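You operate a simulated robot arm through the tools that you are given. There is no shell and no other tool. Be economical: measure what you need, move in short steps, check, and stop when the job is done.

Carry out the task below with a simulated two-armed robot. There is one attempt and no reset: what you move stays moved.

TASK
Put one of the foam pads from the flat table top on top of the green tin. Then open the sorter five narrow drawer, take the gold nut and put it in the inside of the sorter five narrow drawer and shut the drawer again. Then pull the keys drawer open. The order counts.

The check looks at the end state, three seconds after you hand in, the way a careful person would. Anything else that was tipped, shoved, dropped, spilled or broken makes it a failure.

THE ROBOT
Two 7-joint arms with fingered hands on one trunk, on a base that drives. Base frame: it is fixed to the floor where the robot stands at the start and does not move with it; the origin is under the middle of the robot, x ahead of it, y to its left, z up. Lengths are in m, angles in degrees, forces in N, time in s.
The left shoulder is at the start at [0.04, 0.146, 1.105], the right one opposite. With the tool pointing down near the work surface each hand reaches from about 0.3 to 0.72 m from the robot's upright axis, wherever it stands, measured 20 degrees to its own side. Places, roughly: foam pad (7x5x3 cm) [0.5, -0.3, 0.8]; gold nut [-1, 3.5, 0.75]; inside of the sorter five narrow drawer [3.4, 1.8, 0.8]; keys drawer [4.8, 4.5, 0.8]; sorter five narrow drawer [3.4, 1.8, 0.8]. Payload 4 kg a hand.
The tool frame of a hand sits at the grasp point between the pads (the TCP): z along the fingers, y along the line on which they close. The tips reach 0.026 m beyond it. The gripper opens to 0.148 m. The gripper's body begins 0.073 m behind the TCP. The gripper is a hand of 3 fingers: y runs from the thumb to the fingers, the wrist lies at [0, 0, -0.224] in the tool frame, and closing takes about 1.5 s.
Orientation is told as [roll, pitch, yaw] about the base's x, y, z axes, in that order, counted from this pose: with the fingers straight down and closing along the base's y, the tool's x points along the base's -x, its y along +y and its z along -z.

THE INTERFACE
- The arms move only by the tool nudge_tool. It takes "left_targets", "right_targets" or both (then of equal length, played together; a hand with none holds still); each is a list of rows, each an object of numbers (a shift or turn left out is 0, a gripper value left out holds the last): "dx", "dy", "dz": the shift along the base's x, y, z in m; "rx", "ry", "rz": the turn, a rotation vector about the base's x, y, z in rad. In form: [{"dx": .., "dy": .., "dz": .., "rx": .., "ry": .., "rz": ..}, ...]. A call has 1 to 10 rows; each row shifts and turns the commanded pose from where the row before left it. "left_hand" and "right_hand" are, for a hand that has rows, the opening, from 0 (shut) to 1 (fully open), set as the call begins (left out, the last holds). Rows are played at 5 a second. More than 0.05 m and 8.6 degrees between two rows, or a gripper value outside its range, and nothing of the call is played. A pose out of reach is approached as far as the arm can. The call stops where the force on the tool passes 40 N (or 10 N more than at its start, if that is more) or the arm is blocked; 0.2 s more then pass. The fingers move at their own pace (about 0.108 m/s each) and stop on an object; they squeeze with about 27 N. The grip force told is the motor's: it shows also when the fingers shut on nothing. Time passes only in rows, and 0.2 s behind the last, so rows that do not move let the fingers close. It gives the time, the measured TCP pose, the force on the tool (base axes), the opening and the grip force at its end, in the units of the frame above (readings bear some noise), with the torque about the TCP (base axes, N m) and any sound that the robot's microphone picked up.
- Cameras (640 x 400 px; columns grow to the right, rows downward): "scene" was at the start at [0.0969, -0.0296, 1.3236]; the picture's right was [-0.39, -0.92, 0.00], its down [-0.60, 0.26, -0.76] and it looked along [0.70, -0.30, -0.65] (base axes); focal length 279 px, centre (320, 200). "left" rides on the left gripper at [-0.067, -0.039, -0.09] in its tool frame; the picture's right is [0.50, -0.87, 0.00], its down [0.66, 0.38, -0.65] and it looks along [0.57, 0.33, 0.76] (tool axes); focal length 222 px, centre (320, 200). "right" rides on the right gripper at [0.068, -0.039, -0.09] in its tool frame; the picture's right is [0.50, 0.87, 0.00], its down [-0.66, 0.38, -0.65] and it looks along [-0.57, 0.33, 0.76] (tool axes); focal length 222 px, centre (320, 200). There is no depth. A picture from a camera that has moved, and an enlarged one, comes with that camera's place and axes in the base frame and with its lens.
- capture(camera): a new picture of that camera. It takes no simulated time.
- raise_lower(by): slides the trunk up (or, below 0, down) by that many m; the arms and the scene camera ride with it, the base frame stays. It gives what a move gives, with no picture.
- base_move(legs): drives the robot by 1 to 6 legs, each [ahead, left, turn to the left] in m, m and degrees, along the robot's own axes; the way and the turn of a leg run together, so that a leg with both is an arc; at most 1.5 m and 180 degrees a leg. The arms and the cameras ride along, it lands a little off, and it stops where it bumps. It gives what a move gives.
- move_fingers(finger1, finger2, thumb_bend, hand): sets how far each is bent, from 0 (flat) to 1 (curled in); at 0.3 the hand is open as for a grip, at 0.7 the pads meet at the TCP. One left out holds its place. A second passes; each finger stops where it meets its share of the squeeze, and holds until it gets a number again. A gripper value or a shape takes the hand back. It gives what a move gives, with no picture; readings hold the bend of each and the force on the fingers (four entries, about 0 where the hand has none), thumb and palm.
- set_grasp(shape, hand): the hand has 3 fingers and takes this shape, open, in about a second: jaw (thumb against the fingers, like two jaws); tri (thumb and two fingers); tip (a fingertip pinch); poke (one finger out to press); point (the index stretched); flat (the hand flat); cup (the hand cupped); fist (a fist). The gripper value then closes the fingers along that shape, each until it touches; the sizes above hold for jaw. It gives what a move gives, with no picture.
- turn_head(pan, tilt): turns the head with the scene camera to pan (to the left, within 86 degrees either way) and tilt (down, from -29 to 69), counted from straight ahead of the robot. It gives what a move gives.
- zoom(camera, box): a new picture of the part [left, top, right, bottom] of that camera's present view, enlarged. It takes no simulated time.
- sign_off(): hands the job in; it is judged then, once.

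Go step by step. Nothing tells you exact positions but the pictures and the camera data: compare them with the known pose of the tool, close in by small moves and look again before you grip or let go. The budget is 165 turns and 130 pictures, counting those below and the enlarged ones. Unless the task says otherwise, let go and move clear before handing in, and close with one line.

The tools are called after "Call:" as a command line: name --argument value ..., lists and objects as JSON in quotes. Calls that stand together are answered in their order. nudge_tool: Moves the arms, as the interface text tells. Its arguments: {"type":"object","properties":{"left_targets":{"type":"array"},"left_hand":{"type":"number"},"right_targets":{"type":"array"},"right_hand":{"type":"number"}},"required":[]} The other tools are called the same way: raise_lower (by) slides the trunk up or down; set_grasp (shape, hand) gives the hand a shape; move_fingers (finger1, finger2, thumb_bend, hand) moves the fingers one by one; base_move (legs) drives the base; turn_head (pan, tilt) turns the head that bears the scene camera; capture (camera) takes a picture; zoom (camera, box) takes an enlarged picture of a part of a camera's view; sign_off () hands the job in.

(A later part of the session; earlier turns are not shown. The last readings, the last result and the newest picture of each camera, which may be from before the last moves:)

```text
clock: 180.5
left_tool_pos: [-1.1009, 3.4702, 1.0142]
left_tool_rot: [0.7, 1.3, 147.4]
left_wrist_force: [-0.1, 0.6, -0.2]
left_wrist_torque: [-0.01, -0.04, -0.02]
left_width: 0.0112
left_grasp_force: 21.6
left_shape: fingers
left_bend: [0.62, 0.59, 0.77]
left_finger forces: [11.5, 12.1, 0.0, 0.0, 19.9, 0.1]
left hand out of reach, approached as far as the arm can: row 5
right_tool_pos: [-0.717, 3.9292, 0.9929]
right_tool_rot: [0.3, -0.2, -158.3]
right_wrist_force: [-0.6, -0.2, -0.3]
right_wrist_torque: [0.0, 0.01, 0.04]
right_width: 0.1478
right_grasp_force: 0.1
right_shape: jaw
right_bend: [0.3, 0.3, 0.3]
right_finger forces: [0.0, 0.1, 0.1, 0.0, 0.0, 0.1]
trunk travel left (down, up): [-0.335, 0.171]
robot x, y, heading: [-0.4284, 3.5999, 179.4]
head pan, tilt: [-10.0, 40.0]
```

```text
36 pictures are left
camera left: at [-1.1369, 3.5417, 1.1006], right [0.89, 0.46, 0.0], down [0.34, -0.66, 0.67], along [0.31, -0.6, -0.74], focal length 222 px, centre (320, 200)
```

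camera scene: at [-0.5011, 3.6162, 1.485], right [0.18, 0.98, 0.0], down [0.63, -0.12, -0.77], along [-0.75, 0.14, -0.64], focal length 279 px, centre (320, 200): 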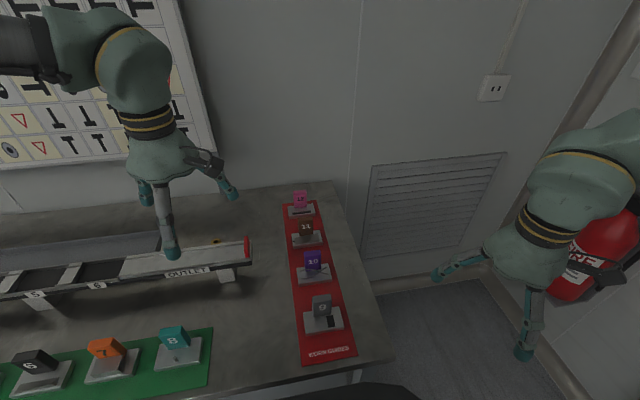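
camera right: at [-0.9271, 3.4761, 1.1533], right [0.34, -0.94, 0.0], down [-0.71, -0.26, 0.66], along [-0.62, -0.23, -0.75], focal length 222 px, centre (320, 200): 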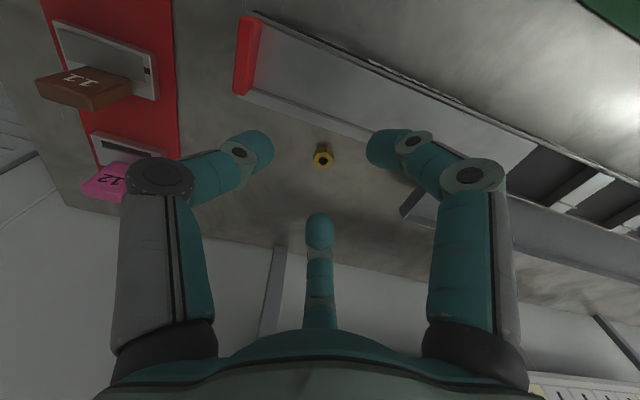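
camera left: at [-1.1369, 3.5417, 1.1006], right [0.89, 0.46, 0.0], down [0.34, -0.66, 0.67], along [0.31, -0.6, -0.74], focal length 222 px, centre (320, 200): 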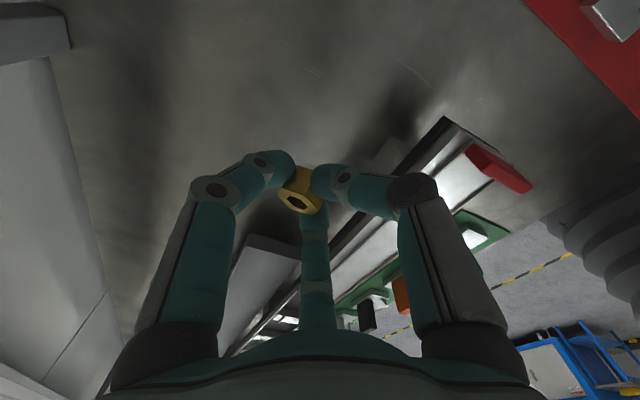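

The nut is lifted. I'll raise the trunk for clearance, back out, turn and drive to the sorter.

Call:
raise_lower --by 0.1

Call:
base_move --legs '[[-0.5, 0, 0], [0, 0, -179.5], [0.9, -1.0, 0], [0.9, -1.03, 0]]'

Call:
turn_head --pan 10 --tilt 40

Call:
capture --camera "scene"

Call:
capture --camera "left"

```text
clock: 181.8
left_tool_pos: [-1.0987, 3.4723, 1.1147]
left_tool_rot: [0.8, 1.3, 147.4]
left_wrist_force: [0.0, 0.3, -0.3]
left_wrist_torque: [0.02, -0.03, 0.02]
left_width: 0.0113
left_grasp_force: 21.5
left_shape: fingers
left_bend: [0.62, 0.59, 0.77]
left_finger forces: [11.6, 12.1, 0.0, 0.0, 20.0, 0.0]
right_tool_pos: [-0.7177, 3.9287, 1.0929]
right_tool_rot: [0.2, -0.4, -158.3]
right_wrist_force: [-0.4, -0.4, -0.7]
right_wrist_torque: [-0.01, -0.01, 0.0]
right_width: 0.1477
right_grasp_force: 0.1
right_shape: jaw
right_bend: [0.3, 0.3, 0.3]
right_finger forces: [0.1, 0.0, 0.1, 0.1, 0.1, 0.1]
trunk travel left (down, up): [-0.435, 0.071]
robot x, y, heading: [-0.4244, 3.5991, 179.3]
head pan, tilt: [-10.0, 40.0]
```

```text
clock: 204.9
left_tool_pos: [2.6055, 1.7539, 1.1151]
left_tool_rot: [0.8, 1.2, -29.7]
left_wrist_force: [-0.9, -0.2, -0.9]
left_wrist_torque: [-0.05, -0.02, 0.01]
left_width: 0.0105
left_grasp_force: 20.9
left_shape: fingers
left_bend: [0.62, 0.59, 0.78]
left_finger forces: [11.7, 11.5, 0.0, 0.0, 19.3, 0.0]
right_tool_pos: [2.2462, 1.2783, 1.0954]
right_tool_rot: [0.1, -0.4, 24.4]
right_wrist_force: [0.4, 0.4, -0.5]
right_wrist_torque: [0.0, 0.0, -0.01]
right_width: 0.1478
right_grasp_force: 0.1
right_shape: jaw
right_bend: [0.3, 0.3, 0.3]
right_finger forces: [0.0, 0.0, 0.1, 0.0, 0.0, 0.1]
trunk travel left (down, up): [-0.435, 0.071]
robot x, y, heading: [1.9378, 1.5914, 2.7]
head pan, tilt: [-10.0, 40.0]
```

```text
clock: 205.7
left_tool_pos: [2.6066, 1.7546, 1.1144]
left_tool_rot: [0.8, 1.3, -29.7]
left_wrist_force: [0.6, 0.4, -0.8]
left_wrist_torque: [-0.04, 0.04, 0.01]
left_width: 0.0105
left_grasp_force: 21.0
left_shape: fingers
left_bend: [0.62, 0.59, 0.78]
left_finger forces: [11.7, 11.4, 0.1, 0.0, 19.3, 0.1]
right_tool_pos: [2.2468, 1.2775, 1.0948]
right_tool_rot: [0.2, -0.4, 24.5]
right_wrist_force: [0.4, 0.0, -0.3]
right_wrist_torque: [0.0, 0.0, 0.01]
right_width: 0.1481
right_grasp_force: 0.1
right_shape: jaw
right_bend: [0.3, 0.3, 0.3]
right_finger forces: [0.1, 0.0, 0.0, 0.0, 0.1, 0.0]
trunk travel left (down, up): [-0.435, 0.071]
robot x, y, heading: [1.9377, 1.5919, 2.7]
head pan, tilt: [10.0, 40.0]
```

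```text
35 pictures are left
camera scene: at [2.041, 1.6147, 1.4849], right [0.21, -0.98, 0.0], down [-0.63, -0.14, -0.77], along [0.75, 0.16, -0.64], focal length 279 px, centre (320, 200)
```

scene: 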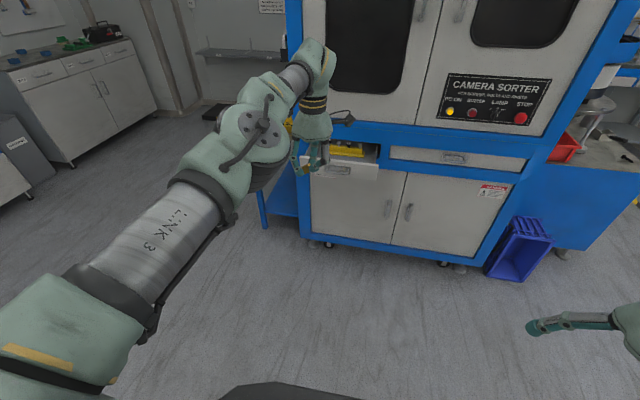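

```text
34 pictures are left
camera left: at [2.6462, 1.684, 1.2014], right [-0.86, -0.5, 0.0], down [-0.37, 0.64, 0.67], along [-0.34, 0.58, -0.74], focal length 222 px, centre (320, 200)
```

left: 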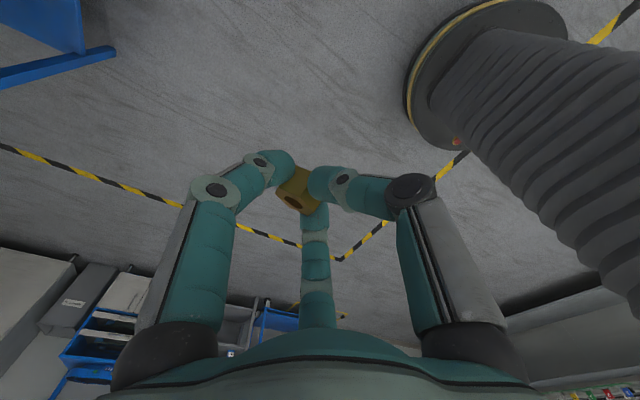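

The nut is still held. I'll drive forward so the hand comes over the open drawer.

Call:
base_move --legs '[[0.466, 0.023, -2.7]]'

Call:
capture --camera "left"

Call:
zoom --camera "scene" --box '[220, 80, 440, 240]'

```text
clock: 208.5
left_tool_pos: [3.0701, 1.7427, 1.116]
left_tool_rot: [0.8, 1.2, -33.0]
left_wrist_force: [0.3, -0.1, 0.1]
left_wrist_torque: [0.01, 0.01, -0.01]
left_width: 0.0106
left_grasp_force: 21.4
left_shape: fingers
left_bend: [0.62, 0.59, 0.78]
left_finger forces: [11.6, 11.5, 0.1, 0.0, 19.3, 0.0]
right_tool_pos: [2.6816, 1.2883, 1.095]
right_tool_rot: [0.1, -0.4, 21.2]
right_wrist_force: [0.2, 0.1, -0.5]
right_wrist_torque: [-0.02, -0.02, 0.02]
right_width: 0.1479
right_grasp_force: 0.1
right_shape: jaw
right_bend: [0.3, 0.3, 0.3]
right_finger forces: [0.1, 0.0, 0.0, 0.0, 0.0, 0.1]
trunk travel left (down, up): [-0.435, 0.071]
robot x, y, heading: [2.3964, 1.6213, -1.0]
head pan, tilt: [10.0, 40.0]
```

```text
33 pictures are left
camera left: at [3.1057, 1.6708, 1.2025], right [-0.89, -0.45, 0.0], down [-0.34, 0.66, 0.67], along [-0.3, 0.6, -0.74], focal length 222 px, centre (320, 200)
```

left: 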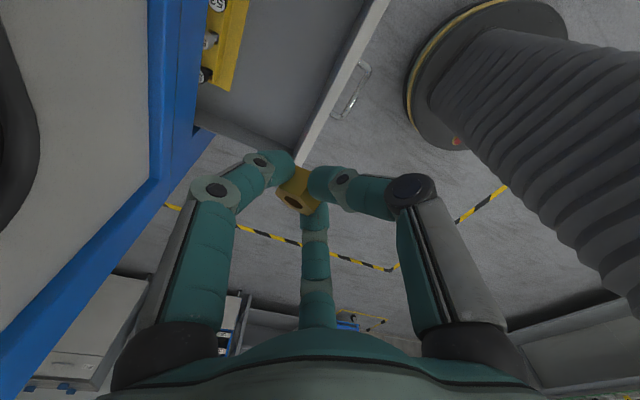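

```text
2.50 times, centred on (330, 160) of scene
camera zoom: at [2.4968, 1.6373, 1.4851], right [0.16, -0.99, 0.0], down [-0.63, -0.1, -0.77], along [0.76, 0.12, -0.64], focal length 697 px, centre (295, 300)
```

zoom: 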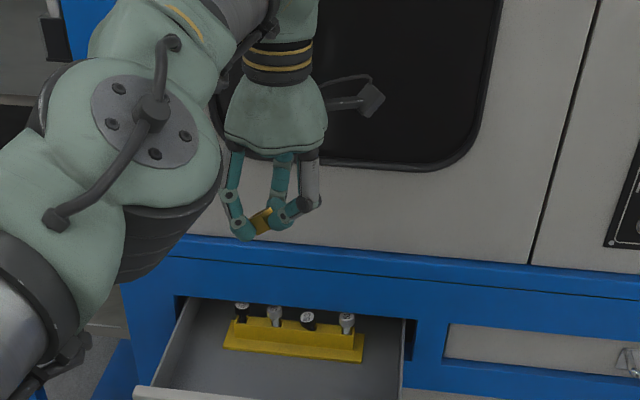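

The drawer's front floor is clear; a yellow rack sits at the rear. I'll lower the trunk and shift the hand to x≈3.10.

Call:
raise_lower --by -0.17

Call:
nudge_tool --left_targets '[{"dx": 0.015}, {"dx": 0.015}, {"dz": -0.02}, {"dz": -0.02}, {}]'

Call:
capture --camera "left"

Call:
capture --camera "scene"

```text
clock: 210.4
left_tool_pos: [3.0711, 1.7424, 0.9449]
left_tool_rot: [0.8, 1.2, -33.1]
left_wrist_force: [0.1, -0.3, -1.1]
left_wrist_torque: [-0.03, 0.03, 0.01]
left_width: 0.0106
left_grasp_force: 21.2
left_shape: fingers
left_bend: [0.62, 0.59, 0.78]
left_finger forces: [11.7, 11.4, 0.1, 0.0, 19.2, 0.0]
right_tool_pos: [2.6835, 1.289, 0.9249]
right_tool_rot: [0.2, -0.4, 21.2]
right_wrist_force: [0.2, 0.3, -0.3]
right_wrist_torque: [0.01, 0.03, -0.01]
right_width: 0.1478
right_grasp_force: 0.0
right_shape: jaw
right_bend: [0.3, 0.3, 0.3]
right_finger forces: [0.0, 0.1, 0.0, 0.0, 0.0, 0.1]
trunk travel left (down, up): [-0.265, 0.241]
robot x, y, heading: [2.3975, 1.6227, -1.0]
head pan, tilt: [10.0, 40.0]
```

```text
clock: 211.6
left_tool_pos: [3.0724, 1.7423, 0.9038]
left_tool_rot: [0.6, 1.3, -33.1]
left_wrist_force: [0.0, 0.5, -0.4]
left_wrist_torque: [-0.03, 0.02, 0.0]
left_width: 0.0106
left_grasp_force: 21.2
left_shape: fingers
left_bend: [0.62, 0.59, 0.78]
left_finger forces: [11.7, 11.4, 0.0, 0.1, 19.4, 0.0]
left hand out of reach, approached as far as the arm can: row 1, 2
right_tool_pos: [2.6833, 1.2883, 0.9239]
right_tool_rot: [0.2, -0.5, 21.2]
right_wrist_force: [0.1, 0.9, 0.2]
right_wrist_torque: [0.0, 0.02, 0.01]
right_width: 0.1477
right_grasp_force: 0.0
right_shape: jaw
right_bend: [0.3, 0.3, 0.3]
right_finger forces: [0.1, 0.1, 0.0, 0.0, 0.0, 0.1]
trunk travel left (down, up): [-0.265, 0.241]
robot x, y, heading: [2.3941, 1.6237, -0.9]
head pan, tilt: [10.0, 40.0]
```

```text
31 pictures are left
camera left: at [3.1081, 1.6705, 0.9914], right [-0.89, -0.45, 0.0], down [-0.33, 0.66, 0.67], along [-0.31, 0.6, -0.74], focal length 222 px, centre (320, 200)
```

left: 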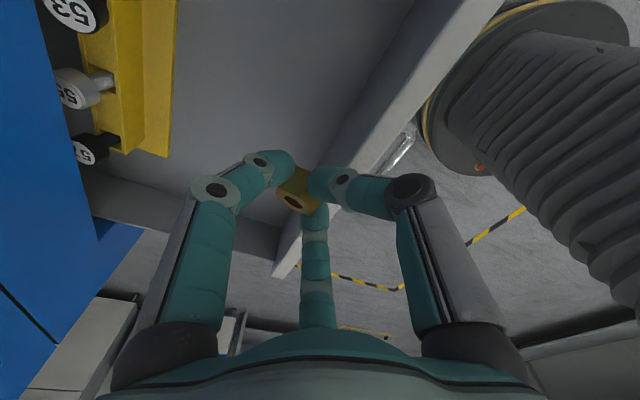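

```text
30 pictures are left
camera scene: at [2.4983, 1.6372, 1.3149], right [0.16, -0.99, 0.0], down [-0.64, -0.1, -0.77], along [0.76, 0.12, -0.64], focal length 279 px, centre (320, 200)
```

scene: 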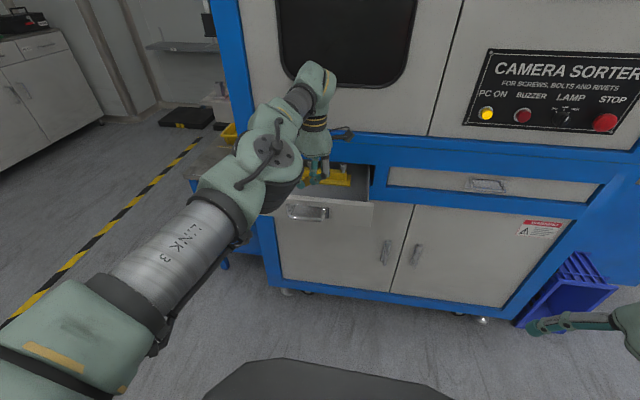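

The hand is slightly too close to the front panel. I'll move the base ahead 3.5 cm before lowering.

Call:
base_move --legs '[[0.037, 0, 0]]'

Call:
nudge_tool --left_targets '[{"dz": -0.02}, {"dz": -0.02}, {}]'

Call:
capture --camera "left"

Call:
zoom --camera "scene" --box '[240, 90, 420, 240]'

```text
clock: 212.4
left_tool_pos: [3.1061, 1.7413, 0.9061]
left_tool_rot: [0.8, 1.2, -33.1]
left_wrist_force: [0.0, 0.2, -0.5]
left_wrist_torque: [-0.05, 0.02, -0.01]
left_width: 0.0104
left_grasp_force: 21.5
left_shape: fingers
left_bend: [0.62, 0.59, 0.78]
left_finger forces: [11.6, 11.4, 0.0, 0.1, 19.3, 0.0]
right_tool_pos: [2.7172, 1.2888, 0.9251]
right_tool_rot: [0.1, -0.5, 21.1]
right_wrist_force: [0.0, 0.1, 1.0]
right_wrist_torque: [-0.03, 0.04, 0.04]
right_width: 0.148
right_grasp_force: 0.0
right_shape: jaw
right_bend: [0.3, 0.3, 0.3]
right_finger forces: [0.0, 0.0, 0.0, 0.1, 0.1, 0.0]
trunk travel left (down, up): [-0.265, 0.241]
robot x, y, heading: [2.4321, 1.6175, -1.1]
head pan, tilt: [10.0, 40.0]
```

```text
clock: 213.2
left_tool_pos: [3.1091, 1.7417, 0.8649]
left_tool_rot: [0.7, 1.4, -33.1]
left_wrist_force: [-0.9, -0.9, -0.7]
left_wrist_torque: [-0.03, 0.02, 0.01]
left_width: 0.0107
left_grasp_force: 21.3
left_shape: fingers
left_bend: [0.62, 0.59, 0.78]
left_finger forces: [11.6, 11.4, 0.1, 0.0, 19.5, 0.0]
right_tool_pos: [2.7203, 1.288, 0.9238]
right_tool_rot: [0.2, -0.4, 21.1]
right_wrist_force: [-0.1, -0.2, -0.2]
right_wrist_torque: [0.02, -0.02, -0.02]
right_width: 0.1478
right_grasp_force: 0.0
right_shape: jaw
right_bend: [0.3, 0.3, 0.3]
right_finger forces: [0.1, 0.0, 0.1, 0.0, 0.0, 0.0]
trunk travel left (down, up): [-0.265, 0.241]
robot x, y, heading: [2.4321, 1.6156, -0.7]
head pan, tilt: [10.0, 40.0]
```

```text
29 pictures are left
camera left: at [3.1453, 1.6697, 0.9515], right [-0.89, -0.45, 0.0], down [-0.33, 0.66, 0.67], along [-0.31, 0.6, -0.74], focal length 222 px, centre (320, 200)
```

left: 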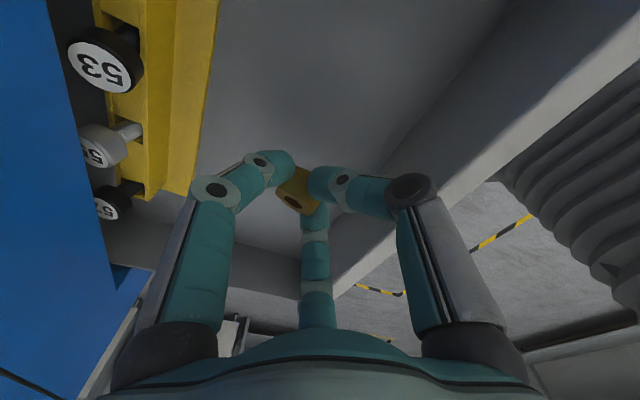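

```text
2.67 times, centred on (330, 165) of scene
camera zoom: at [2.5348, 1.6366, 1.3148], right [0.16, -0.99, 0.0], down [-0.64, -0.1, -0.77], along [0.76, 0.12, -0.64], focal length 743 px, centre (293, 293)
```

zoom: 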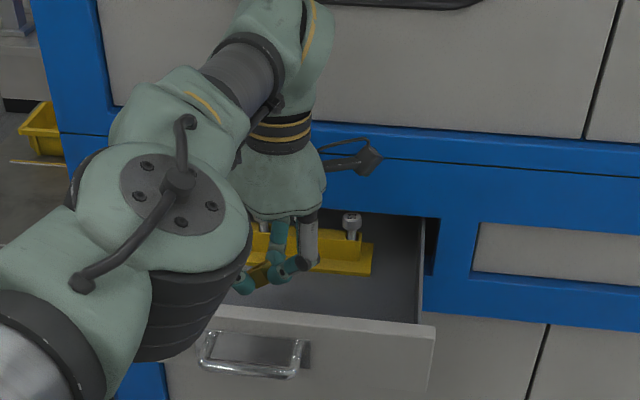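

The nut is inside over the drawer floor. I'll lower a bit more, then release.

Call:
nudge_tool --left_targets '[{"dz": -0.01}, {"dz": -0.01}, {"dz": -0.008}, {}]'

Call:
capture --camera "left"

```text
clock: 214.2
left_tool_pos: [3.1073, 1.7419, 0.8367]
left_tool_rot: [0.7, 1.4, -33.1]
left_wrist_force: [0.1, 0.2, 0.0]
left_wrist_torque: [-0.01, 0.0, 0.01]
left_width: 0.0107
left_grasp_force: 21.2
left_shape: fingers
left_bend: [0.62, 0.59, 0.78]
left_finger forces: [11.7, 11.5, 0.0, 0.1, 19.6, 0.1]
right_tool_pos: [2.7199, 1.2888, 0.9249]
right_tool_rot: [0.2, -0.4, 21.1]
right_wrist_force: [-0.1, 0.5, 0.4]
right_wrist_torque: [0.0, -0.01, -0.01]
right_width: 0.1481
right_grasp_force: 0.1
right_shape: jaw
right_bend: [0.3, 0.3, 0.3]
right_finger forces: [0.1, 0.0, 0.1, 0.0, 0.0, 0.0]
trunk travel left (down, up): [-0.265, 0.241]
robot x, y, heading: [2.4326, 1.6172, -1.1]
head pan, tilt: [10.0, 40.0]
```

```text
27 pictures are left
camera left: at [3.1448, 1.6699, 0.9242], right [-0.89, -0.45, 0.0], down [-0.33, 0.66, 0.67], along [-0.31, 0.6, -0.74], focal length 222 px, centre (320, 200)
```

left: 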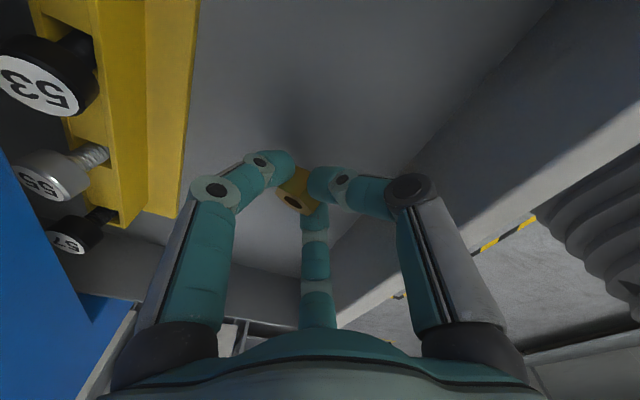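

Call:
nudge_tool --left_targets '[{"dz": -0.006}, {"dz": -0.006}, {}]'

Call:
move_fingers --hand "left" --finger1 0.5 --finger2 0.5 --thumb_bend 0.52

Call:
nudge_tool --left_targets '[{"dz": 0.02}, {"dz": 0.03}, {"dz": 0.03}, {"dz": 0.03}, {}]'

Call:
capture --camera "left"

```text
clock: 215.1
left_tool_pos: [3.1088, 1.7418, 0.8265]
left_tool_rot: [0.8, 1.2, -33.1]
left_wrist_force: [-0.6, -1.4, 8.4]
left_wrist_torque: [0.19, -0.05, 0.01]
left_width: 0.0109
left_grasp_force: 22.0
left_shape: fingers
left_bend: [0.62, 0.59, 0.79]
left_finger forces: [11.4, 10.6, 0.0, 0.0, 21.8, 0.0]
right_tool_pos: [2.7189, 1.2891, 0.9242]
right_tool_rot: [0.1, -0.4, 21.1]
right_wrist_force: [1.0, 0.0, 0.2]
right_wrist_torque: [0.03, 0.03, -0.02]
right_width: 0.1476
right_grasp_force: 0.0
right_shape: jaw
right_bend: [0.3, 0.3, 0.3]
right_finger forces: [0.0, 0.0, 0.0, 0.0, 0.0, 0.1]
trunk travel left (down, up): [-0.265, 0.241]
robot x, y, heading: [2.4295, 1.6218, -0.6]
head pan, tilt: [10.0, 40.0]
```

```text
clock: 216.1
left_tool_pos: [3.1081, 1.7435, 0.827]
left_tool_rot: [0.9, 1.2, -33.2]
left_wrist_force: [-0.5, 2.3, 17.9]
left_wrist_torque: [-0.28, -0.26, 0.07]
left_width: 0.0492
left_grasp_force: 9.0
left_shape: fingers
left_bend: [0.53, 0.5, 0.54]
left_finger forces: [10.1, 0.1, 0.1, 0.0, 8.0, 0.0]
right_tool_pos: [2.7179, 1.289, 0.9256]
right_tool_rot: [0.1, -0.5, 21.2]
right_wrist_force: [-0.6, 0.6, -0.3]
right_wrist_torque: [0.0, 0.02, 0.03]
right_width: 0.1478
right_grasp_force: 0.1
right_shape: jaw
right_bend: [0.3, 0.3, 0.3]
right_finger forces: [0.0, 0.0, 0.1, 0.1, 0.0, 0.0]
trunk travel left (down, up): [-0.265, 0.241]
robot x, y, heading: [2.4331, 1.6191, -1.0]
head pan, tilt: [10.0, 40.0]
```

```text
clock: 217.2
left_tool_pos: [3.1078, 1.7432, 0.9365]
left_tool_rot: [0.7, 1.3, -33.2]
left_wrist_force: [-0.3, 0.4, -0.5]
left_wrist_torque: [0.0, 0.03, 0.0]
left_width: 0.0585
left_grasp_force: 0.0
left_shape: fingers
left_bend: [0.5, 0.5, 0.52]
left_finger forces: [0.0, 0.0, 0.0, 0.0, 0.0, 0.1]
right_tool_pos: [2.7201, 1.2872, 0.9243]
right_tool_rot: [0.2, -0.4, 21.1]
right_wrist_force: [0.2, 0.4, -0.1]
right_wrist_torque: [0.01, 0.0, -0.04]
right_width: 0.1477
right_grasp_force: 0.0
right_shape: jaw
right_bend: [0.3, 0.3, 0.3]
right_finger forces: [0.0, 0.0, 0.0, 0.0, 0.0, 0.0]
trunk travel left (down, up): [-0.265, 0.241]
robot x, y, heading: [2.4333, 1.619, -0.8]
head pan, tilt: [10.0, 40.0]
```

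```text
26 pictures are left
camera left: at [3.1442, 1.6702, 1.0238], right [-0.89, -0.45, 0.0], down [-0.33, 0.66, 0.67], along [-0.3, 0.6, -0.74], focal length 222 px, centre (320, 200)
```

left: 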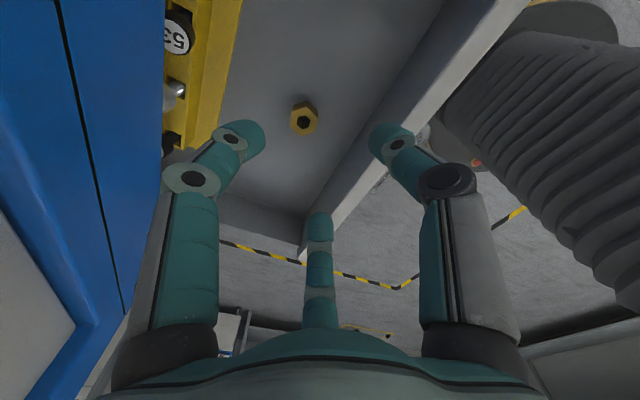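

The nut lies on the drawer floor. I'll back away and turn the hand forward again to push the drawer shut.

Call:
nudge_tool --left_targets '[{"dz": 0.03}, {"dz": 0.03}, {"dz": 0.02}]'

Call:
base_move --legs '[[-0.45, 0, 0.9]]'

Call:
nudge_tool --left_targets '[{"rz": -0.145, "dx": -0.02}, {"rz": -0.145, "dx": -0.02}, {"rz": -0.145, "dx": -0.025}, {"rz": -0.145, "dx": -0.025}, {"rz": -0.145, "dx": -0.025}, {"rz": -0.145, "dx": -0.025}, {"rz": -0.14, "dx": -0.025}, {"dx": -0.02, "dy": 0.02}]' --left_hand 0.0

```text
clock: 218.1
left_tool_pos: [3.0921, 1.7297, 1.0118]
left_tool_rot: [0.7, 1.1, -33.2]
left_wrist_force: [-0.8, -0.7, 0.1]
left_wrist_torque: [0.0, 0.03, -0.02]
left_width: 0.0585
left_grasp_force: 0.0
left_shape: fingers
left_bend: [0.5, 0.5, 0.52]
left_finger forces: [0.0, 0.0, 0.1, 0.0, 0.0, 0.0]
left hand out of reach, approached as far as the arm can: row 1, 2, 3
right_tool_pos: [2.7187, 1.2874, 0.9248]
right_tool_rot: [0.2, -0.4, 21.0]
right_wrist_force: [-0.2, 0.5, -0.4]
right_wrist_torque: [-0.02, 0.0, 0.0]
right_width: 0.1479
right_grasp_force: 0.1
right_shape: jaw
right_bend: [0.3, 0.3, 0.3]
right_finger forces: [0.0, 0.0, 0.0, 0.0, 0.1, 0.0]
trunk travel left (down, up): [-0.265, 0.241]
robot x, y, heading: [2.4306, 1.6235, -0.7]
head pan, tilt: [10.0, 40.0]
```

```text
clock: 220.7
left_tool_pos: [2.658, 1.743, 1.0105]
left_tool_rot: [0.7, 1.4, -32.4]
left_wrist_force: [-0.1, 0.3, -0.2]
left_wrist_torque: [0.03, 0.0, -0.02]
left_width: 0.0588
left_grasp_force: 0.1
left_shape: fingers
left_bend: [0.5, 0.5, 0.52]
left_finger forces: [0.0, 0.0, 0.0, 0.1, 0.0, 0.1]
right_tool_pos: [2.2901, 1.2974, 0.925]
right_tool_rot: [0.2, -0.4, 21.8]
right_wrist_force: [-0.4, -0.2, 0.2]
right_wrist_torque: [0.0, 0.02, 0.01]
right_width: 0.1476
right_grasp_force: 0.0
right_shape: jaw
right_bend: [0.3, 0.3, 0.3]
right_finger forces: [0.0, 0.1, 0.0, 0.1, 0.0, 0.1]
trunk travel left (down, up): [-0.265, 0.241]
robot x, y, heading: [1.9948, 1.6251, -0.3]
head pan, tilt: [10.0, 40.0]
```

```text
clock: 222.5
left_tool_pos: [2.4714, 1.7651, 1.011]
left_tool_rot: [0.7, 1.2, -90.4]
left_wrist_force: [-1.3, 0.0, -0.2]
left_wrist_torque: [-0.02, 0.03, 0.01]
left_width: 0.0
left_grasp_force: 26.3
left_shape: jaw
left_bend: [0.7, 0.7, 0.7]
left_finger forces: [0.0, 0.0, 0.1, 0.0, 0.0, 0.0]
right_tool_pos: [2.2896, 1.2991, 0.925]
right_tool_rot: [0.1, -0.4, 21.8]
right_wrist_force: [-0.4, 0.4, -0.4]
right_wrist_torque: [0.01, 0.01, -0.03]
right_width: 0.1479
right_grasp_force: 0.2
right_shape: jaw
right_bend: [0.3, 0.3, 0.3]
right_finger forces: [0.1, 0.1, 0.0, 0.1, 0.1, 0.0]
trunk travel left (down, up): [-0.265, 0.241]
robot x, y, heading: [1.9966, 1.6264, -0.2]
head pan, tilt: [10.0, 40.0]
```

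Now I'll pitch the hand forward, reversing the earlier fold, and lower the trunk.

Call:
nudge_tool --left_targets '[{"ry": -0.145, "dx": 0.02}, {"ry": -0.145, "dx": 0.02}, {"ry": -0.145, "dx": 0.03}, {"ry": -0.145, "dx": 0.03}, {"ry": -0.145, "dx": 0.03}, {"ry": -0.145, "dx": 0.03}, {"ry": -0.145, "dx": 0.03}, {"ry": -0.145, "dx": 0.03}, {}]'

Call:
raise_lower --by -0.18

Call:
capture --camera "scene"

```text
clock: 224.5
left_tool_pos: [2.6829, 1.7647, 1.0102]
left_tool_rot: [64.5, 0.8, -89.1]
left_wrist_force: [0.4, 0.0, -1.0]
left_wrist_torque: [-0.01, 0.01, -0.01]
left_width: 0.0002
left_grasp_force: 27.2
left_shape: jaw
left_bend: [0.7, 0.7, 0.7]
left_finger forces: [0.0, 0.0, 0.0, 0.0, 0.0, 0.1]
left hand out of reach, approached as far as the arm can: row 8
right_tool_pos: [2.2895, 1.2979, 0.9254]
right_tool_rot: [0.0, -0.4, 21.9]
right_wrist_force: [-0.3, -0.4, 0.1]
right_wrist_torque: [0.02, -0.05, -0.01]
right_width: 0.1481
right_grasp_force: 0.0
right_shape: jaw
right_bend: [0.3, 0.3, 0.3]
right_finger forces: [0.0, 0.0, 0.0, 0.1, 0.0, 0.0]
trunk travel left (down, up): [-0.265, 0.241]
robot x, y, heading: [1.9962, 1.6239, -0.1]
head pan, tilt: [10.0, 40.0]
```

```text
clock: 226.5
left_tool_pos: [2.6836, 1.764, 0.829]
left_tool_rot: [64.4, 0.8, -89.0]
left_wrist_force: [-0.3, 1.0, -0.3]
left_wrist_torque: [0.01, 0.01, 0.01]
left_width: 0.0001
left_grasp_force: 26.6
left_shape: jaw
left_bend: [0.7, 0.7, 0.7]
left_finger forces: [0.0, 0.1, 0.0, 0.0, 0.0, 0.0]
right_tool_pos: [2.2903, 1.2962, 0.7446]
right_tool_rot: [0.2, -0.4, 21.7]
right_wrist_force: [-0.6, 0.4, 0.5]
right_wrist_torque: [0.0, 0.02, 0.01]
right_width: 0.1478
right_grasp_force: 0.0
right_shape: jaw
right_bend: [0.3, 0.3, 0.3]
right_finger forces: [0.0, 0.1, 0.0, 0.1, 0.0, 0.1]
trunk travel left (down, up): [-0.085, 0.421]
robot x, y, heading: [1.996, 1.625, -0.2]
head pan, tilt: [10.0, 40.0]
```

```text
25 pictures are left
camera scene: at [2.1003, 1.6432, 1.134], right [0.17, -0.99, 0.0], down [-0.63, -0.11, -0.77], along [0.76, 0.13, -0.64], focal length 279 px, centre (320, 200)
```

scene: 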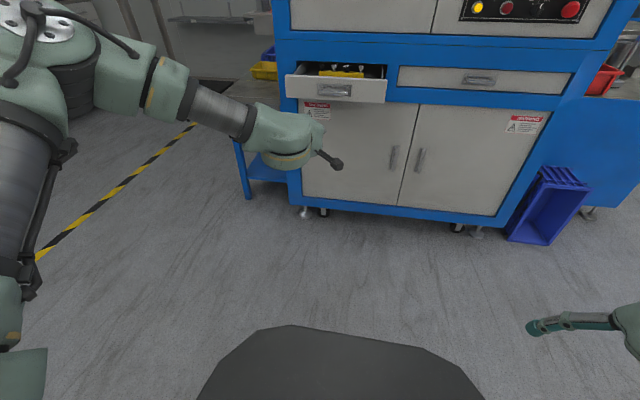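

Now I'll drive forward so the closed fingers push the drawer shut.

Call:
base_move --legs '[[0.28, 0, 0.2], [0.14, 0, 0]]'

Call:
capture --camera "left"

```text
clock: 229.4
left_tool_pos: [3.1086, 1.7584, 0.828]
left_tool_rot: [64.4, 0.7, -89.2]
left_wrist_force: [0.4, 0.6, 0.0]
left_wrist_torque: [0.02, 0.0, -0.01]
left_width: 0.0
left_grasp_force: 27.1
left_shape: jaw
left_bend: [0.7, 0.7, 0.7]
left_finger forces: [0.0, 0.0, 0.1, 0.0, 0.0, 0.0]
right_tool_pos: [2.7136, 1.2922, 0.744]
right_tool_rot: [0.2, -0.3, 21.7]
right_wrist_force: [-0.4, -0.5, 0.8]
right_wrist_torque: [0.03, 0.04, 0.0]
right_width: 0.1482
right_grasp_force: 0.0
right_shape: jaw
right_bend: [0.3, 0.3, 0.3]
right_finger forces: [0.0, 0.0, 0.0, 0.1, 0.1, 0.0]
trunk travel left (down, up): [-0.085, 0.421]
robot x, y, heading: [2.4232, 1.618, -0.4]
head pan, tilt: [10.0, 40.0]
```

```text
24 pictures are left
camera left: at [3.0111, 1.689, 0.8297], right [-0.38, 0.51, -0.77], down [-0.43, 0.64, 0.63], along [0.82, 0.58, -0.02], focal length 222 px, centre (320, 200)
```

left: 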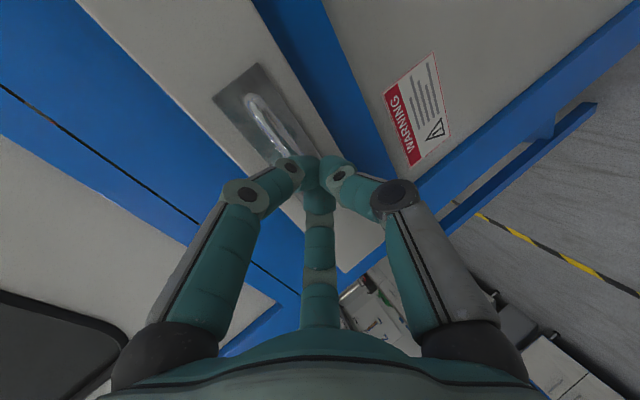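

It's closing. I'll push the rest.

Call:
base_move --legs '[[0.07, 0, 0], [0.03, 0, 0]]'

Call:
capture --camera "left"

```text
clock: 230.8
left_tool_pos: [3.1804, 1.757, 0.8133]
left_tool_rot: [62.6, 1.0, -89.3]
left_wrist_force: [-10.9, 0.4, -6.0]
left_wrist_torque: [0.03, 0.06, -0.02]
left_width: 0.0
left_grasp_force: 26.9
left_shape: jaw
left_bend: [0.7, 0.7, 0.7]
left_finger forces: [0.2, 0.0, 0.0, 0.0, 0.0, 0.0]
right_tool_pos: [2.7925, 1.2916, 0.744]
right_tool_rot: [0.2, -0.5, 21.6]
right_wrist_force: [0.4, -0.1, 0.0]
right_wrist_torque: [0.0, 0.0, 0.01]
right_width: 0.1478
right_grasp_force: 0.0
right_shape: jaw
right_bend: [0.3, 0.3, 0.3]
right_finger forces: [0.0, 0.0, 0.0, 0.0, 0.1, 0.0]
trunk travel left (down, up): [-0.085, 0.421]
robot x, y, heading: [2.502, 1.6196, -0.5]
head pan, tilt: [10.0, 40.0]
stopped in leg 2: the force on the tool passed its limit at 61 N (the readings are from after the stop); the commanded pose is now the measured one
```

```text
23 pictures are left
camera left: at [3.0828, 1.688, 0.8197], right [-0.4, 0.51, -0.76], down [-0.41, 0.64, 0.65], along [0.82, 0.58, -0.05], focal length 222 px, centre (320, 200)
```

left: 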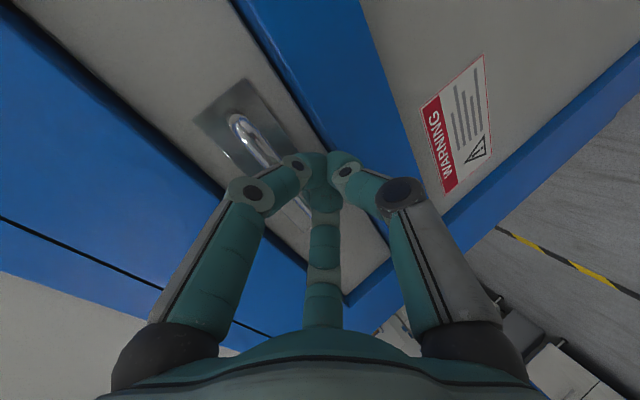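

The force stop suggests it's fully shut. I'll back off and check the face against the other drawer.

Call:
base_move --legs '[[-0.5, 0, 0.5]]'

Call:
turn_head --pan 5 --tilt 20

Call:
zoom --camera "scene" --box '[250, 120, 480, 260]'

```text
clock: 233.7
left_tool_pos: [2.6817, 1.7717, 0.8168]
left_tool_rot: [62.9, 1.0, -87.9]
left_wrist_force: [-0.6, 0.3, -0.4]
left_wrist_torque: [-0.01, 0.0, -0.03]
left_width: 0.0
left_grasp_force: 27.3
left_shape: jaw
left_bend: [0.7, 0.7, 0.7]
left_finger forces: [0.0, 0.0, 0.1, 0.0, 0.0, 0.0]
right_tool_pos: [2.3042, 1.2984, 0.7438]
right_tool_rot: [0.2, -0.5, 22.9]
right_wrist_force: [0.1, 0.3, -0.2]
right_wrist_torque: [-0.04, -0.01, -0.03]
right_width: 0.1482
right_grasp_force: 0.2
right_shape: jaw
right_bend: [0.3, 0.3, 0.3]
right_finger forces: [0.1, 0.1, 0.1, 0.1, 0.0, 0.0]
trunk travel left (down, up): [-0.085, 0.421]
robot x, y, heading: [2.007, 1.6184, 0.8]
head pan, tilt: [10.0, 40.0]
```

```text
clock: 234.6
left_tool_pos: [2.6827, 1.7721, 0.8172]
left_tool_rot: [62.9, 1.0, -88.0]
left_wrist_force: [0.7, -0.5, -0.7]
left_wrist_torque: [0.02, 0.02, 0.01]
left_width: 0.0
left_grasp_force: 26.9
left_shape: jaw
left_bend: [0.7, 0.7, 0.7]
left_finger forces: [0.0, 0.0, 0.1, 0.0, 0.0, 0.1]
right_tool_pos: [2.3028, 1.2975, 0.7435]
right_tool_rot: [0.1, -0.4, 23.0]
right_wrist_force: [1.2, -0.1, 0.3]
right_wrist_torque: [-0.01, 0.02, -0.01]
right_width: 0.148
right_grasp_force: 0.0
right_shape: jaw
right_bend: [0.3, 0.3, 0.3]
right_finger forces: [0.0, 0.0, 0.1, 0.1, 0.1, 0.0]
trunk travel left (down, up): [-0.085, 0.421]
robot x, y, heading: [2.0043, 1.6167, 1.1]
head pan, tilt: [5.0, 20.0]
```

```text
2.78 times, centred on (365, 190) of scene
camera zoom: at [2.117, 1.6333, 1.1653], right [0.1, -0.99, 0.0], down [-0.34, -0.03, -0.94], along [0.93, 0.1, -0.34], focal length 775 px, centre (195, 228)
```

zoom: 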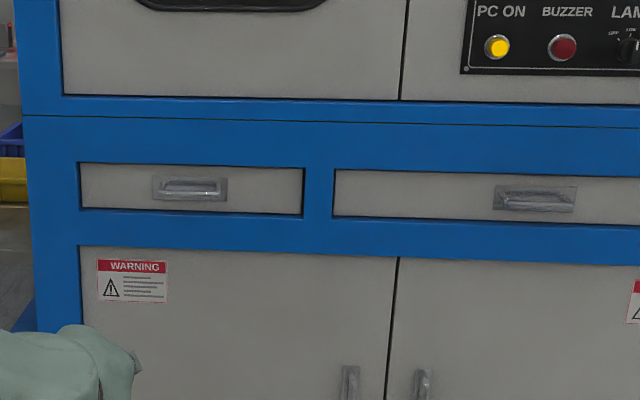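

The narrow drawer is shut flush. Now for the keys drawer: I'll turn to face +y and drive toward the grey drawer cabinet.

Call:
base_move --legs '[[0, 0, 89], [1.35, -0.4, 0], [0, -1.5, 0]]'

Call:
turn_head --pan -10 --tilt 15

Call:
capture --camera "scene"

```text
clock: 252.6
left_tool_pos: [3.756, 3.6828, 0.8165]
left_tool_rot: [63.0, 1.0, 1.2]
left_wrist_force: [-0.5, -0.6, -0.1]
left_wrist_torque: [-0.02, 0.0, 0.03]
left_width: 0.0001
left_grasp_force: 26.7
left_shape: jaw
left_bend: [0.7, 0.7, 0.7]
left_finger forces: [0.1, 0.1, 0.1, 0.0, 0.1, 0.0]
right_tool_pos: [4.2265, 3.298, 0.7439]
right_tool_rot: [0.3, -0.4, 112.1]
right_wrist_force: [0.8, -0.3, -0.2]
right_wrist_torque: [-0.01, -0.03, 0.01]
right_width: 0.1479
right_grasp_force: 0.0
right_shape: jaw
right_bend: [0.3, 0.3, 0.3]
right_finger forces: [0.0, 0.0, 0.1, 0.0, 0.1, 0.0]
trunk travel left (down, up): [-0.085, 0.421]
robot x, y, heading: [3.8987, 3.0048, 89.9]
head pan, tilt: [5.0, 20.0]
```

```text
clock: 253.3
left_tool_pos: [3.756, 3.6835, 0.8171]
left_tool_rot: [62.9, 1.0, 1.2]
left_wrist_force: [0.4, 0.1, 0.0]
left_wrist_torque: [-0.02, -0.03, -0.03]
left_width: 0.0001
left_grasp_force: 27.2
left_shape: jaw
left_bend: [0.7, 0.7, 0.7]
left_finger forces: [0.1, 0.0, 0.0, 0.1, 0.1, 0.1]
right_tool_pos: [4.2258, 3.2978, 0.7436]
right_tool_rot: [0.2, -0.5, 112.3]
right_wrist_force: [0.0, -0.1, 0.4]
right_wrist_torque: [-0.04, -0.01, 0.04]
right_width: 0.1479
right_grasp_force: 0.1
right_shape: jaw
right_bend: [0.3, 0.3, 0.3]
right_finger forces: [0.0, 0.0, 0.0, 0.0, 0.0, 0.0]
trunk travel left (down, up): [-0.085, 0.421]
robot x, y, heading: [3.8999, 3.0033, 90.1]
head pan, tilt: [-10.0, 15.0]
```

```text
21 pictures are left
camera scene: at [3.9137, 3.1199, 1.1735], right [0.98, -0.17, 0.0], down [-0.04, -0.26, -0.97], along [0.17, 0.95, -0.26], focal length 279 px, centre (320, 200)
```

scene: 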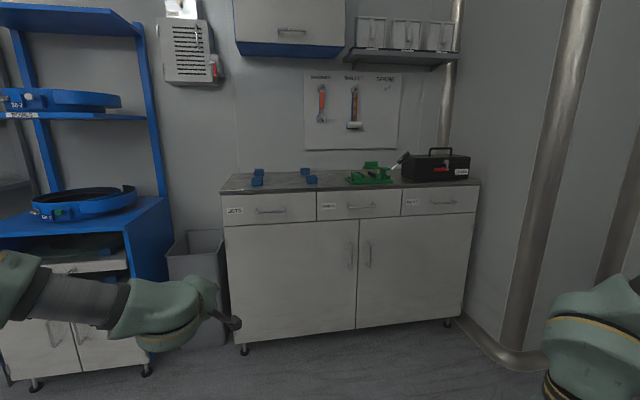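

Call:
zoom --camera "scene" --box '[215, 180, 485, 230]'

Call:
zoom --camera "scene" --box '[395, 180, 485, 225]'

```text
2.37 times, centred on (350, 205) of scene
camera zoom: at [3.9137, 3.1199, 1.1735], right [0.98, -0.17, 0.0], down [-0.04, -0.26, -0.97], along [0.17, 0.95, -0.26], focal length 660 px, centre (249, 188)
```

zoom: 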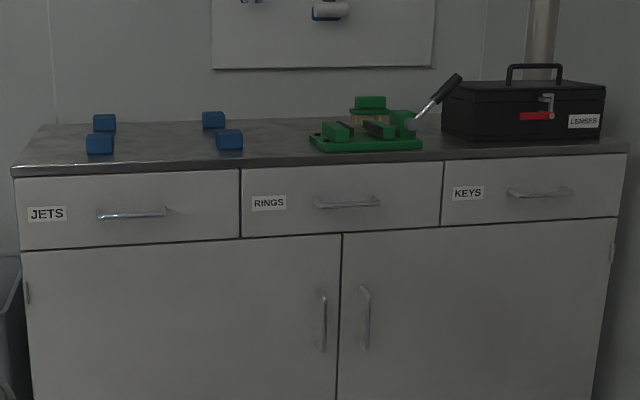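

```text
7.11 times, centred on (440, 202) of scene
camera zoom: at [3.9137, 3.1199, 1.1735], right [0.98, -0.17, 0.0], down [-0.04, -0.26, -0.97], along [0.17, 0.95, -0.26], focal length 1982 px, centre (-533, 182)
```

zoom: 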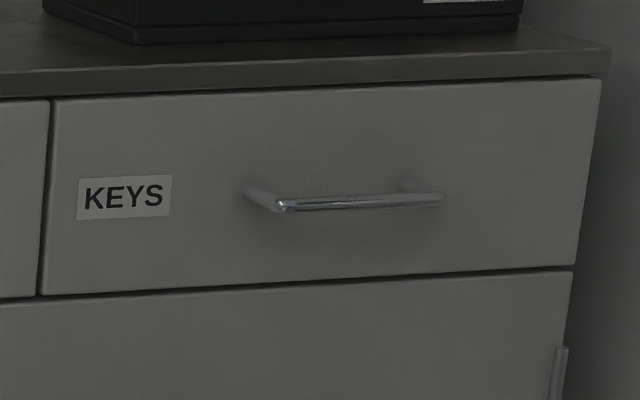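

The keys drawer is the rightmost one, with its bar near (4.76, 4.33, 0.80). My right elbow sticks out, so I'll check how close the right wall is.

Call:
turn_head --pan -60 --tilt 25

Call:
capture --camera "scene"

```text
clock: 254.5
left_tool_pos: [3.7565, 3.6826, 0.8171]
left_tool_rot: [62.9, 1.0, 1.2]
left_wrist_force: [0.8, 0.5, 0.1]
left_wrist_torque: [0.01, -0.02, 0.01]
left_width: 0.0
left_grasp_force: 26.8
left_shape: jaw
left_bend: [0.7, 0.7, 0.7]
left_finger forces: [0.0, 0.0, 0.0, 0.0, 0.0, 0.1]
right_tool_pos: [4.2252, 3.297, 0.744]
right_tool_rot: [0.2, -0.4, 112.2]
right_wrist_force: [-0.1, -0.1, 0.0]
right_wrist_torque: [0.01, -0.01, -0.02]
right_width: 0.1479
right_grasp_force: 0.0
right_shape: jaw
right_bend: [0.3, 0.3, 0.3]
right_finger forces: [0.0, 0.0, 0.0, 0.0, 0.1, 0.0]
trunk travel left (down, up): [-0.085, 0.421]
robot x, y, heading: [3.899, 3.0054, 90.1]
head pan, tilt: [-60.0, 25.0]
```

```text
18 pictures are left
camera scene: at [3.9773, 3.0741, 1.1573], right [0.5, -0.87, 0.0], down [-0.37, -0.21, -0.91], along [0.78, 0.45, -0.42], focal length 279 px, centre (320, 200)
```

scene: 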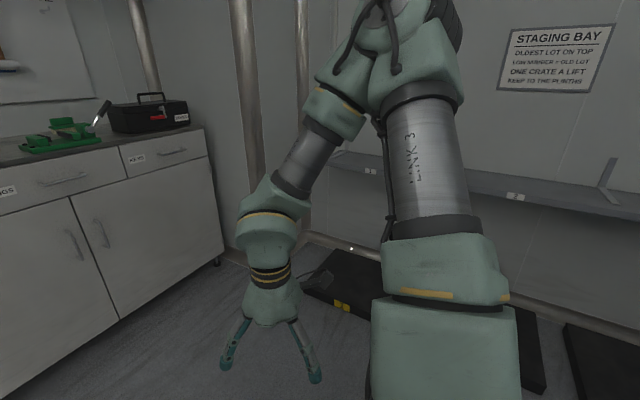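

Plinths stand along the right wall, so I'll approach at a 60° heading from further left. I'll open the hand for the bar first.

Call:
nudge_tool --left_targets '[{}, {}, {}, {}, {}, {}]' --left_hand 0.6

Call:
base_move --legs '[[0, 0, -30], [0.65, -0.244, 0]]'

Call:
turn_head --pan 5 --tilt 25

Call:
capture --camera "scene"

Call:
capture --camera "left"

```text
clock: 255.9
left_tool_pos: [3.7552, 3.6824, 0.8164]
left_tool_rot: [62.9, 0.9, 1.2]
left_wrist_force: [0.2, -0.6, -0.4]
left_wrist_torque: [0.01, 0.01, 0.02]
left_width: 0.0888
left_grasp_force: 0.0
left_shape: jaw
left_bend: [0.32, 0.32, 0.7]
left_finger forces: [0.0, 0.1, 0.0, 0.0, 0.1, 0.0]
right_tool_pos: [4.2246, 3.2984, 0.7438]
right_tool_rot: [0.1, -0.5, 112.2]
right_wrist_force: [-0.8, 0.1, -0.9]
right_wrist_torque: [0.0, -0.04, 0.04]
right_width: 0.1479
right_grasp_force: 0.1
right_shape: jaw
right_bend: [0.3, 0.3, 0.3]
right_finger forces: [0.1, 0.1, 0.0, 0.0, 0.0, 0.1]
trunk travel left (down, up): [-0.085, 0.421]
robot x, y, heading: [3.9028, 3.0001, 89.8]
head pan, tilt: [-60.0, 25.0]
```

```text
clock: 261.2
left_tool_pos: [4.6407, 4.1071, 0.8165]
left_tool_rot: [63.0, 1.0, -28.2]
left_wrist_force: [-0.3, -0.7, 0.1]
left_wrist_torque: [0.02, 0.0, 0.05]
left_width: 0.0887
left_grasp_force: 0.1
left_shape: jaw
left_bend: [0.32, 0.32, 0.7]
left_finger forces: [0.0, 0.0, 0.0, 0.0, 0.1, 0.0]
right_tool_pos: [4.8593, 3.541, 0.7431]
right_tool_rot: [0.2, -0.5, 82.6]
right_wrist_force: [-0.9, -0.7, 0.1]
right_wrist_torque: [0.0, 0.04, 0.03]
right_width: 0.1477
right_grasp_force: 0.1
right_shape: jaw
right_bend: [0.3, 0.3, 0.3]
right_finger forces: [0.0, 0.1, 0.0, 0.0, 0.0, 0.1]
trunk travel left (down, up): [-0.085, 0.421]
robot x, y, heading: [4.4308, 3.4453, 60.8]
head pan, tilt: [-60.0, 25.0]
```

```text
clock: 262.5
left_tool_pos: [4.6417, 4.107, 0.8178]
left_tool_rot: [62.9, 1.0, -28.2]
left_wrist_force: [0.3, -0.2, 0.3]
left_wrist_torque: [0.0, 0.02, 0.01]
left_width: 0.0889
left_grasp_force: 0.0
left_shape: jaw
left_bend: [0.32, 0.32, 0.7]
left_finger forces: [0.1, 0.1, 0.1, 0.0, 0.1, 0.0]
right_tool_pos: [4.8597, 3.5401, 0.7443]
right_tool_rot: [0.2, -0.5, 82.7]
right_wrist_force: [-0.6, 0.1, 0.0]
right_wrist_torque: [0.04, 0.03, 0.0]
right_width: 0.1481
right_grasp_force: 0.0
right_shape: jaw
right_bend: [0.3, 0.3, 0.3]
right_finger forces: [0.0, 0.1, 0.1, 0.0, 0.0, 0.0]
trunk travel left (down, up): [-0.085, 0.421]
robot x, y, heading: [4.4273, 3.4472, 60.6]
head pan, tilt: [5.0, 25.0]
```

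```text
17 pictures are left
camera scene: at [4.4777, 3.5503, 1.1573], right [0.91, -0.41, 0.0], down [-0.18, -0.38, -0.91], along [0.38, 0.82, -0.42], focal length 279 px, centre (320, 200)
```

scene: 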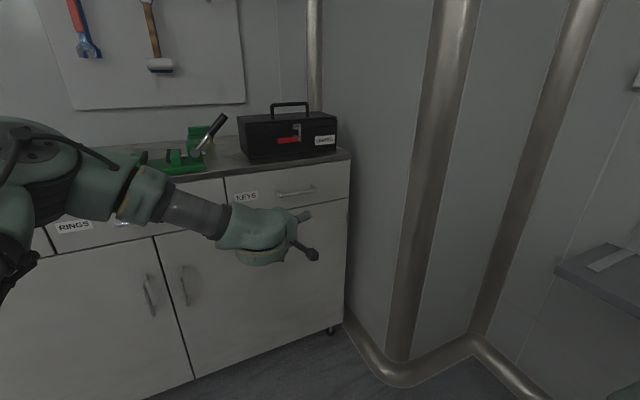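

```text
16 pictures are left
camera left: at [4.6538, 3.9876, 0.8211], right [-0.64, -0.1, -0.76], down [-0.76, -0.06, 0.65], along [-0.11, 0.99, -0.04], focal length 222 px, centre (320, 200)
```

left: 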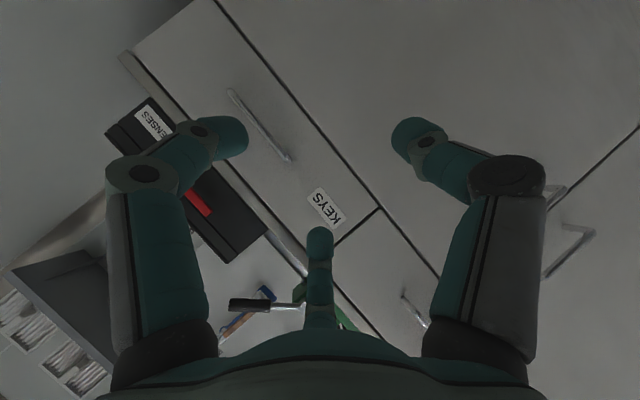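

The bar is at about (4.766, 4.36, 0.80), almost straight along my hand's direction. I'll advance most of the way.

Call:
base_move --legs '[[0.215, 0.014, 0]]'

Call:
capture --camera "left"

```text
clock: 264.2
left_tool_pos: [4.7356, 4.2992, 0.8181]
left_tool_rot: [62.8, 1.1, -28.5]
left_wrist_force: [-0.8, -6.8, 0.5]
left_wrist_torque: [0.13, 0.02, 0.17]
left_width: 0.086
left_grasp_force: 0.0
left_shape: jaw
left_bend: [0.32, 0.34, 0.7]
left_finger forces: [0.0, 6.7, 0.0, 0.1, 0.1, 0.0]
right_tool_pos: [4.9533, 3.7327, 0.7444]
right_tool_rot: [0.2, -0.4, 82.7]
right_wrist_force: [-0.7, -0.2, 0.2]
right_wrist_torque: [-0.01, 0.04, -0.01]
right_width: 0.1479
right_grasp_force: 0.0
right_shape: jaw
right_bend: [0.3, 0.3, 0.3]
right_finger forces: [0.0, 0.0, 0.0, 0.0, 0.0, 0.0]
trunk travel left (down, up): [-0.085, 0.421]
robot x, y, heading: [4.5235, 3.6366, 60.4]
head pan, tilt: [5.0, 25.0]
```

```text
15 pictures are left
camera left: at [4.7485, 4.1804, 0.8217], right [-0.64, -0.1, -0.76], down [-0.76, -0.05, 0.65], along [-0.11, 0.99, -0.04], focal length 222 px, centre (320, 200)
```

left: 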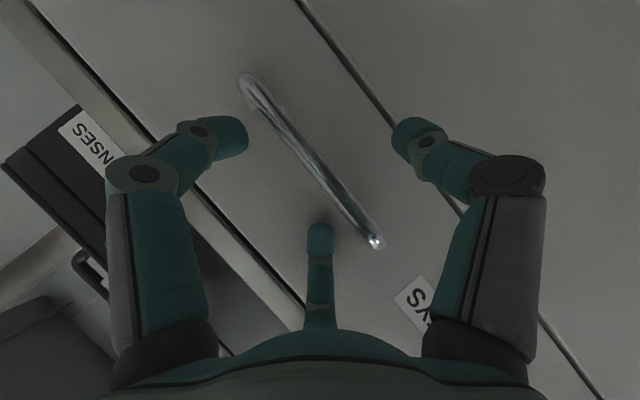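

The bar now lies between the fingers and thumb, right at the grasp point. I'll close on it.

Call:
nudge_tool --left_targets '[{"dy": -0.003}, {}, {}, {}, {}, {}, {}, {}]' --left_hand 0.0

Call:
capture --camera "left"

```text
clock: 266.0
left_tool_pos: [4.736, 4.2959, 0.8158]
left_tool_rot: [62.8, 1.0, -28.5]
left_wrist_force: [-4.7, -15.3, -14.3]
left_wrist_torque: [-0.35, 0.28, -0.08]
left_width: 0.0008
left_grasp_force: 26.9
left_shape: jaw
left_bend: [0.71, 0.8, 0.7]
left_finger forces: [24.4, 0.0, 0.0, 0.1, 35.9, 0.1]
right_tool_pos: [4.9533, 3.7342, 0.7436]
right_tool_rot: [0.2, -0.4, 82.6]
right_wrist_force: [-0.2, -0.2, 0.4]
right_wrist_torque: [0.01, 0.0, -0.01]
right_width: 0.148
right_grasp_force: 0.0
right_shape: jaw
right_bend: [0.3, 0.3, 0.3]
right_finger forces: [0.0, 0.1, 0.0, 0.1, 0.1, 0.0]
trunk travel left (down, up): [-0.085, 0.421]
robot x, y, heading: [4.5235, 3.6394, 60.6]
head pan, tilt: [5.0, 25.0]
```

```text
14 pictures are left
camera left: at [4.7481, 4.177, 0.8202], right [-0.64, -0.1, -0.76], down [-0.76, -0.05, 0.65], along [-0.11, 0.99, -0.05], focal length 222 px, centre (320, 200)
```

left: 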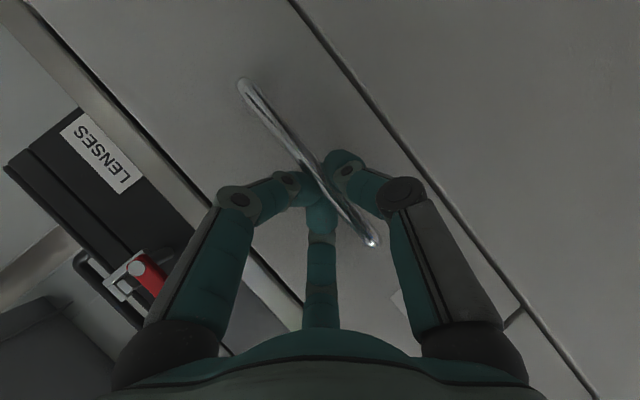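

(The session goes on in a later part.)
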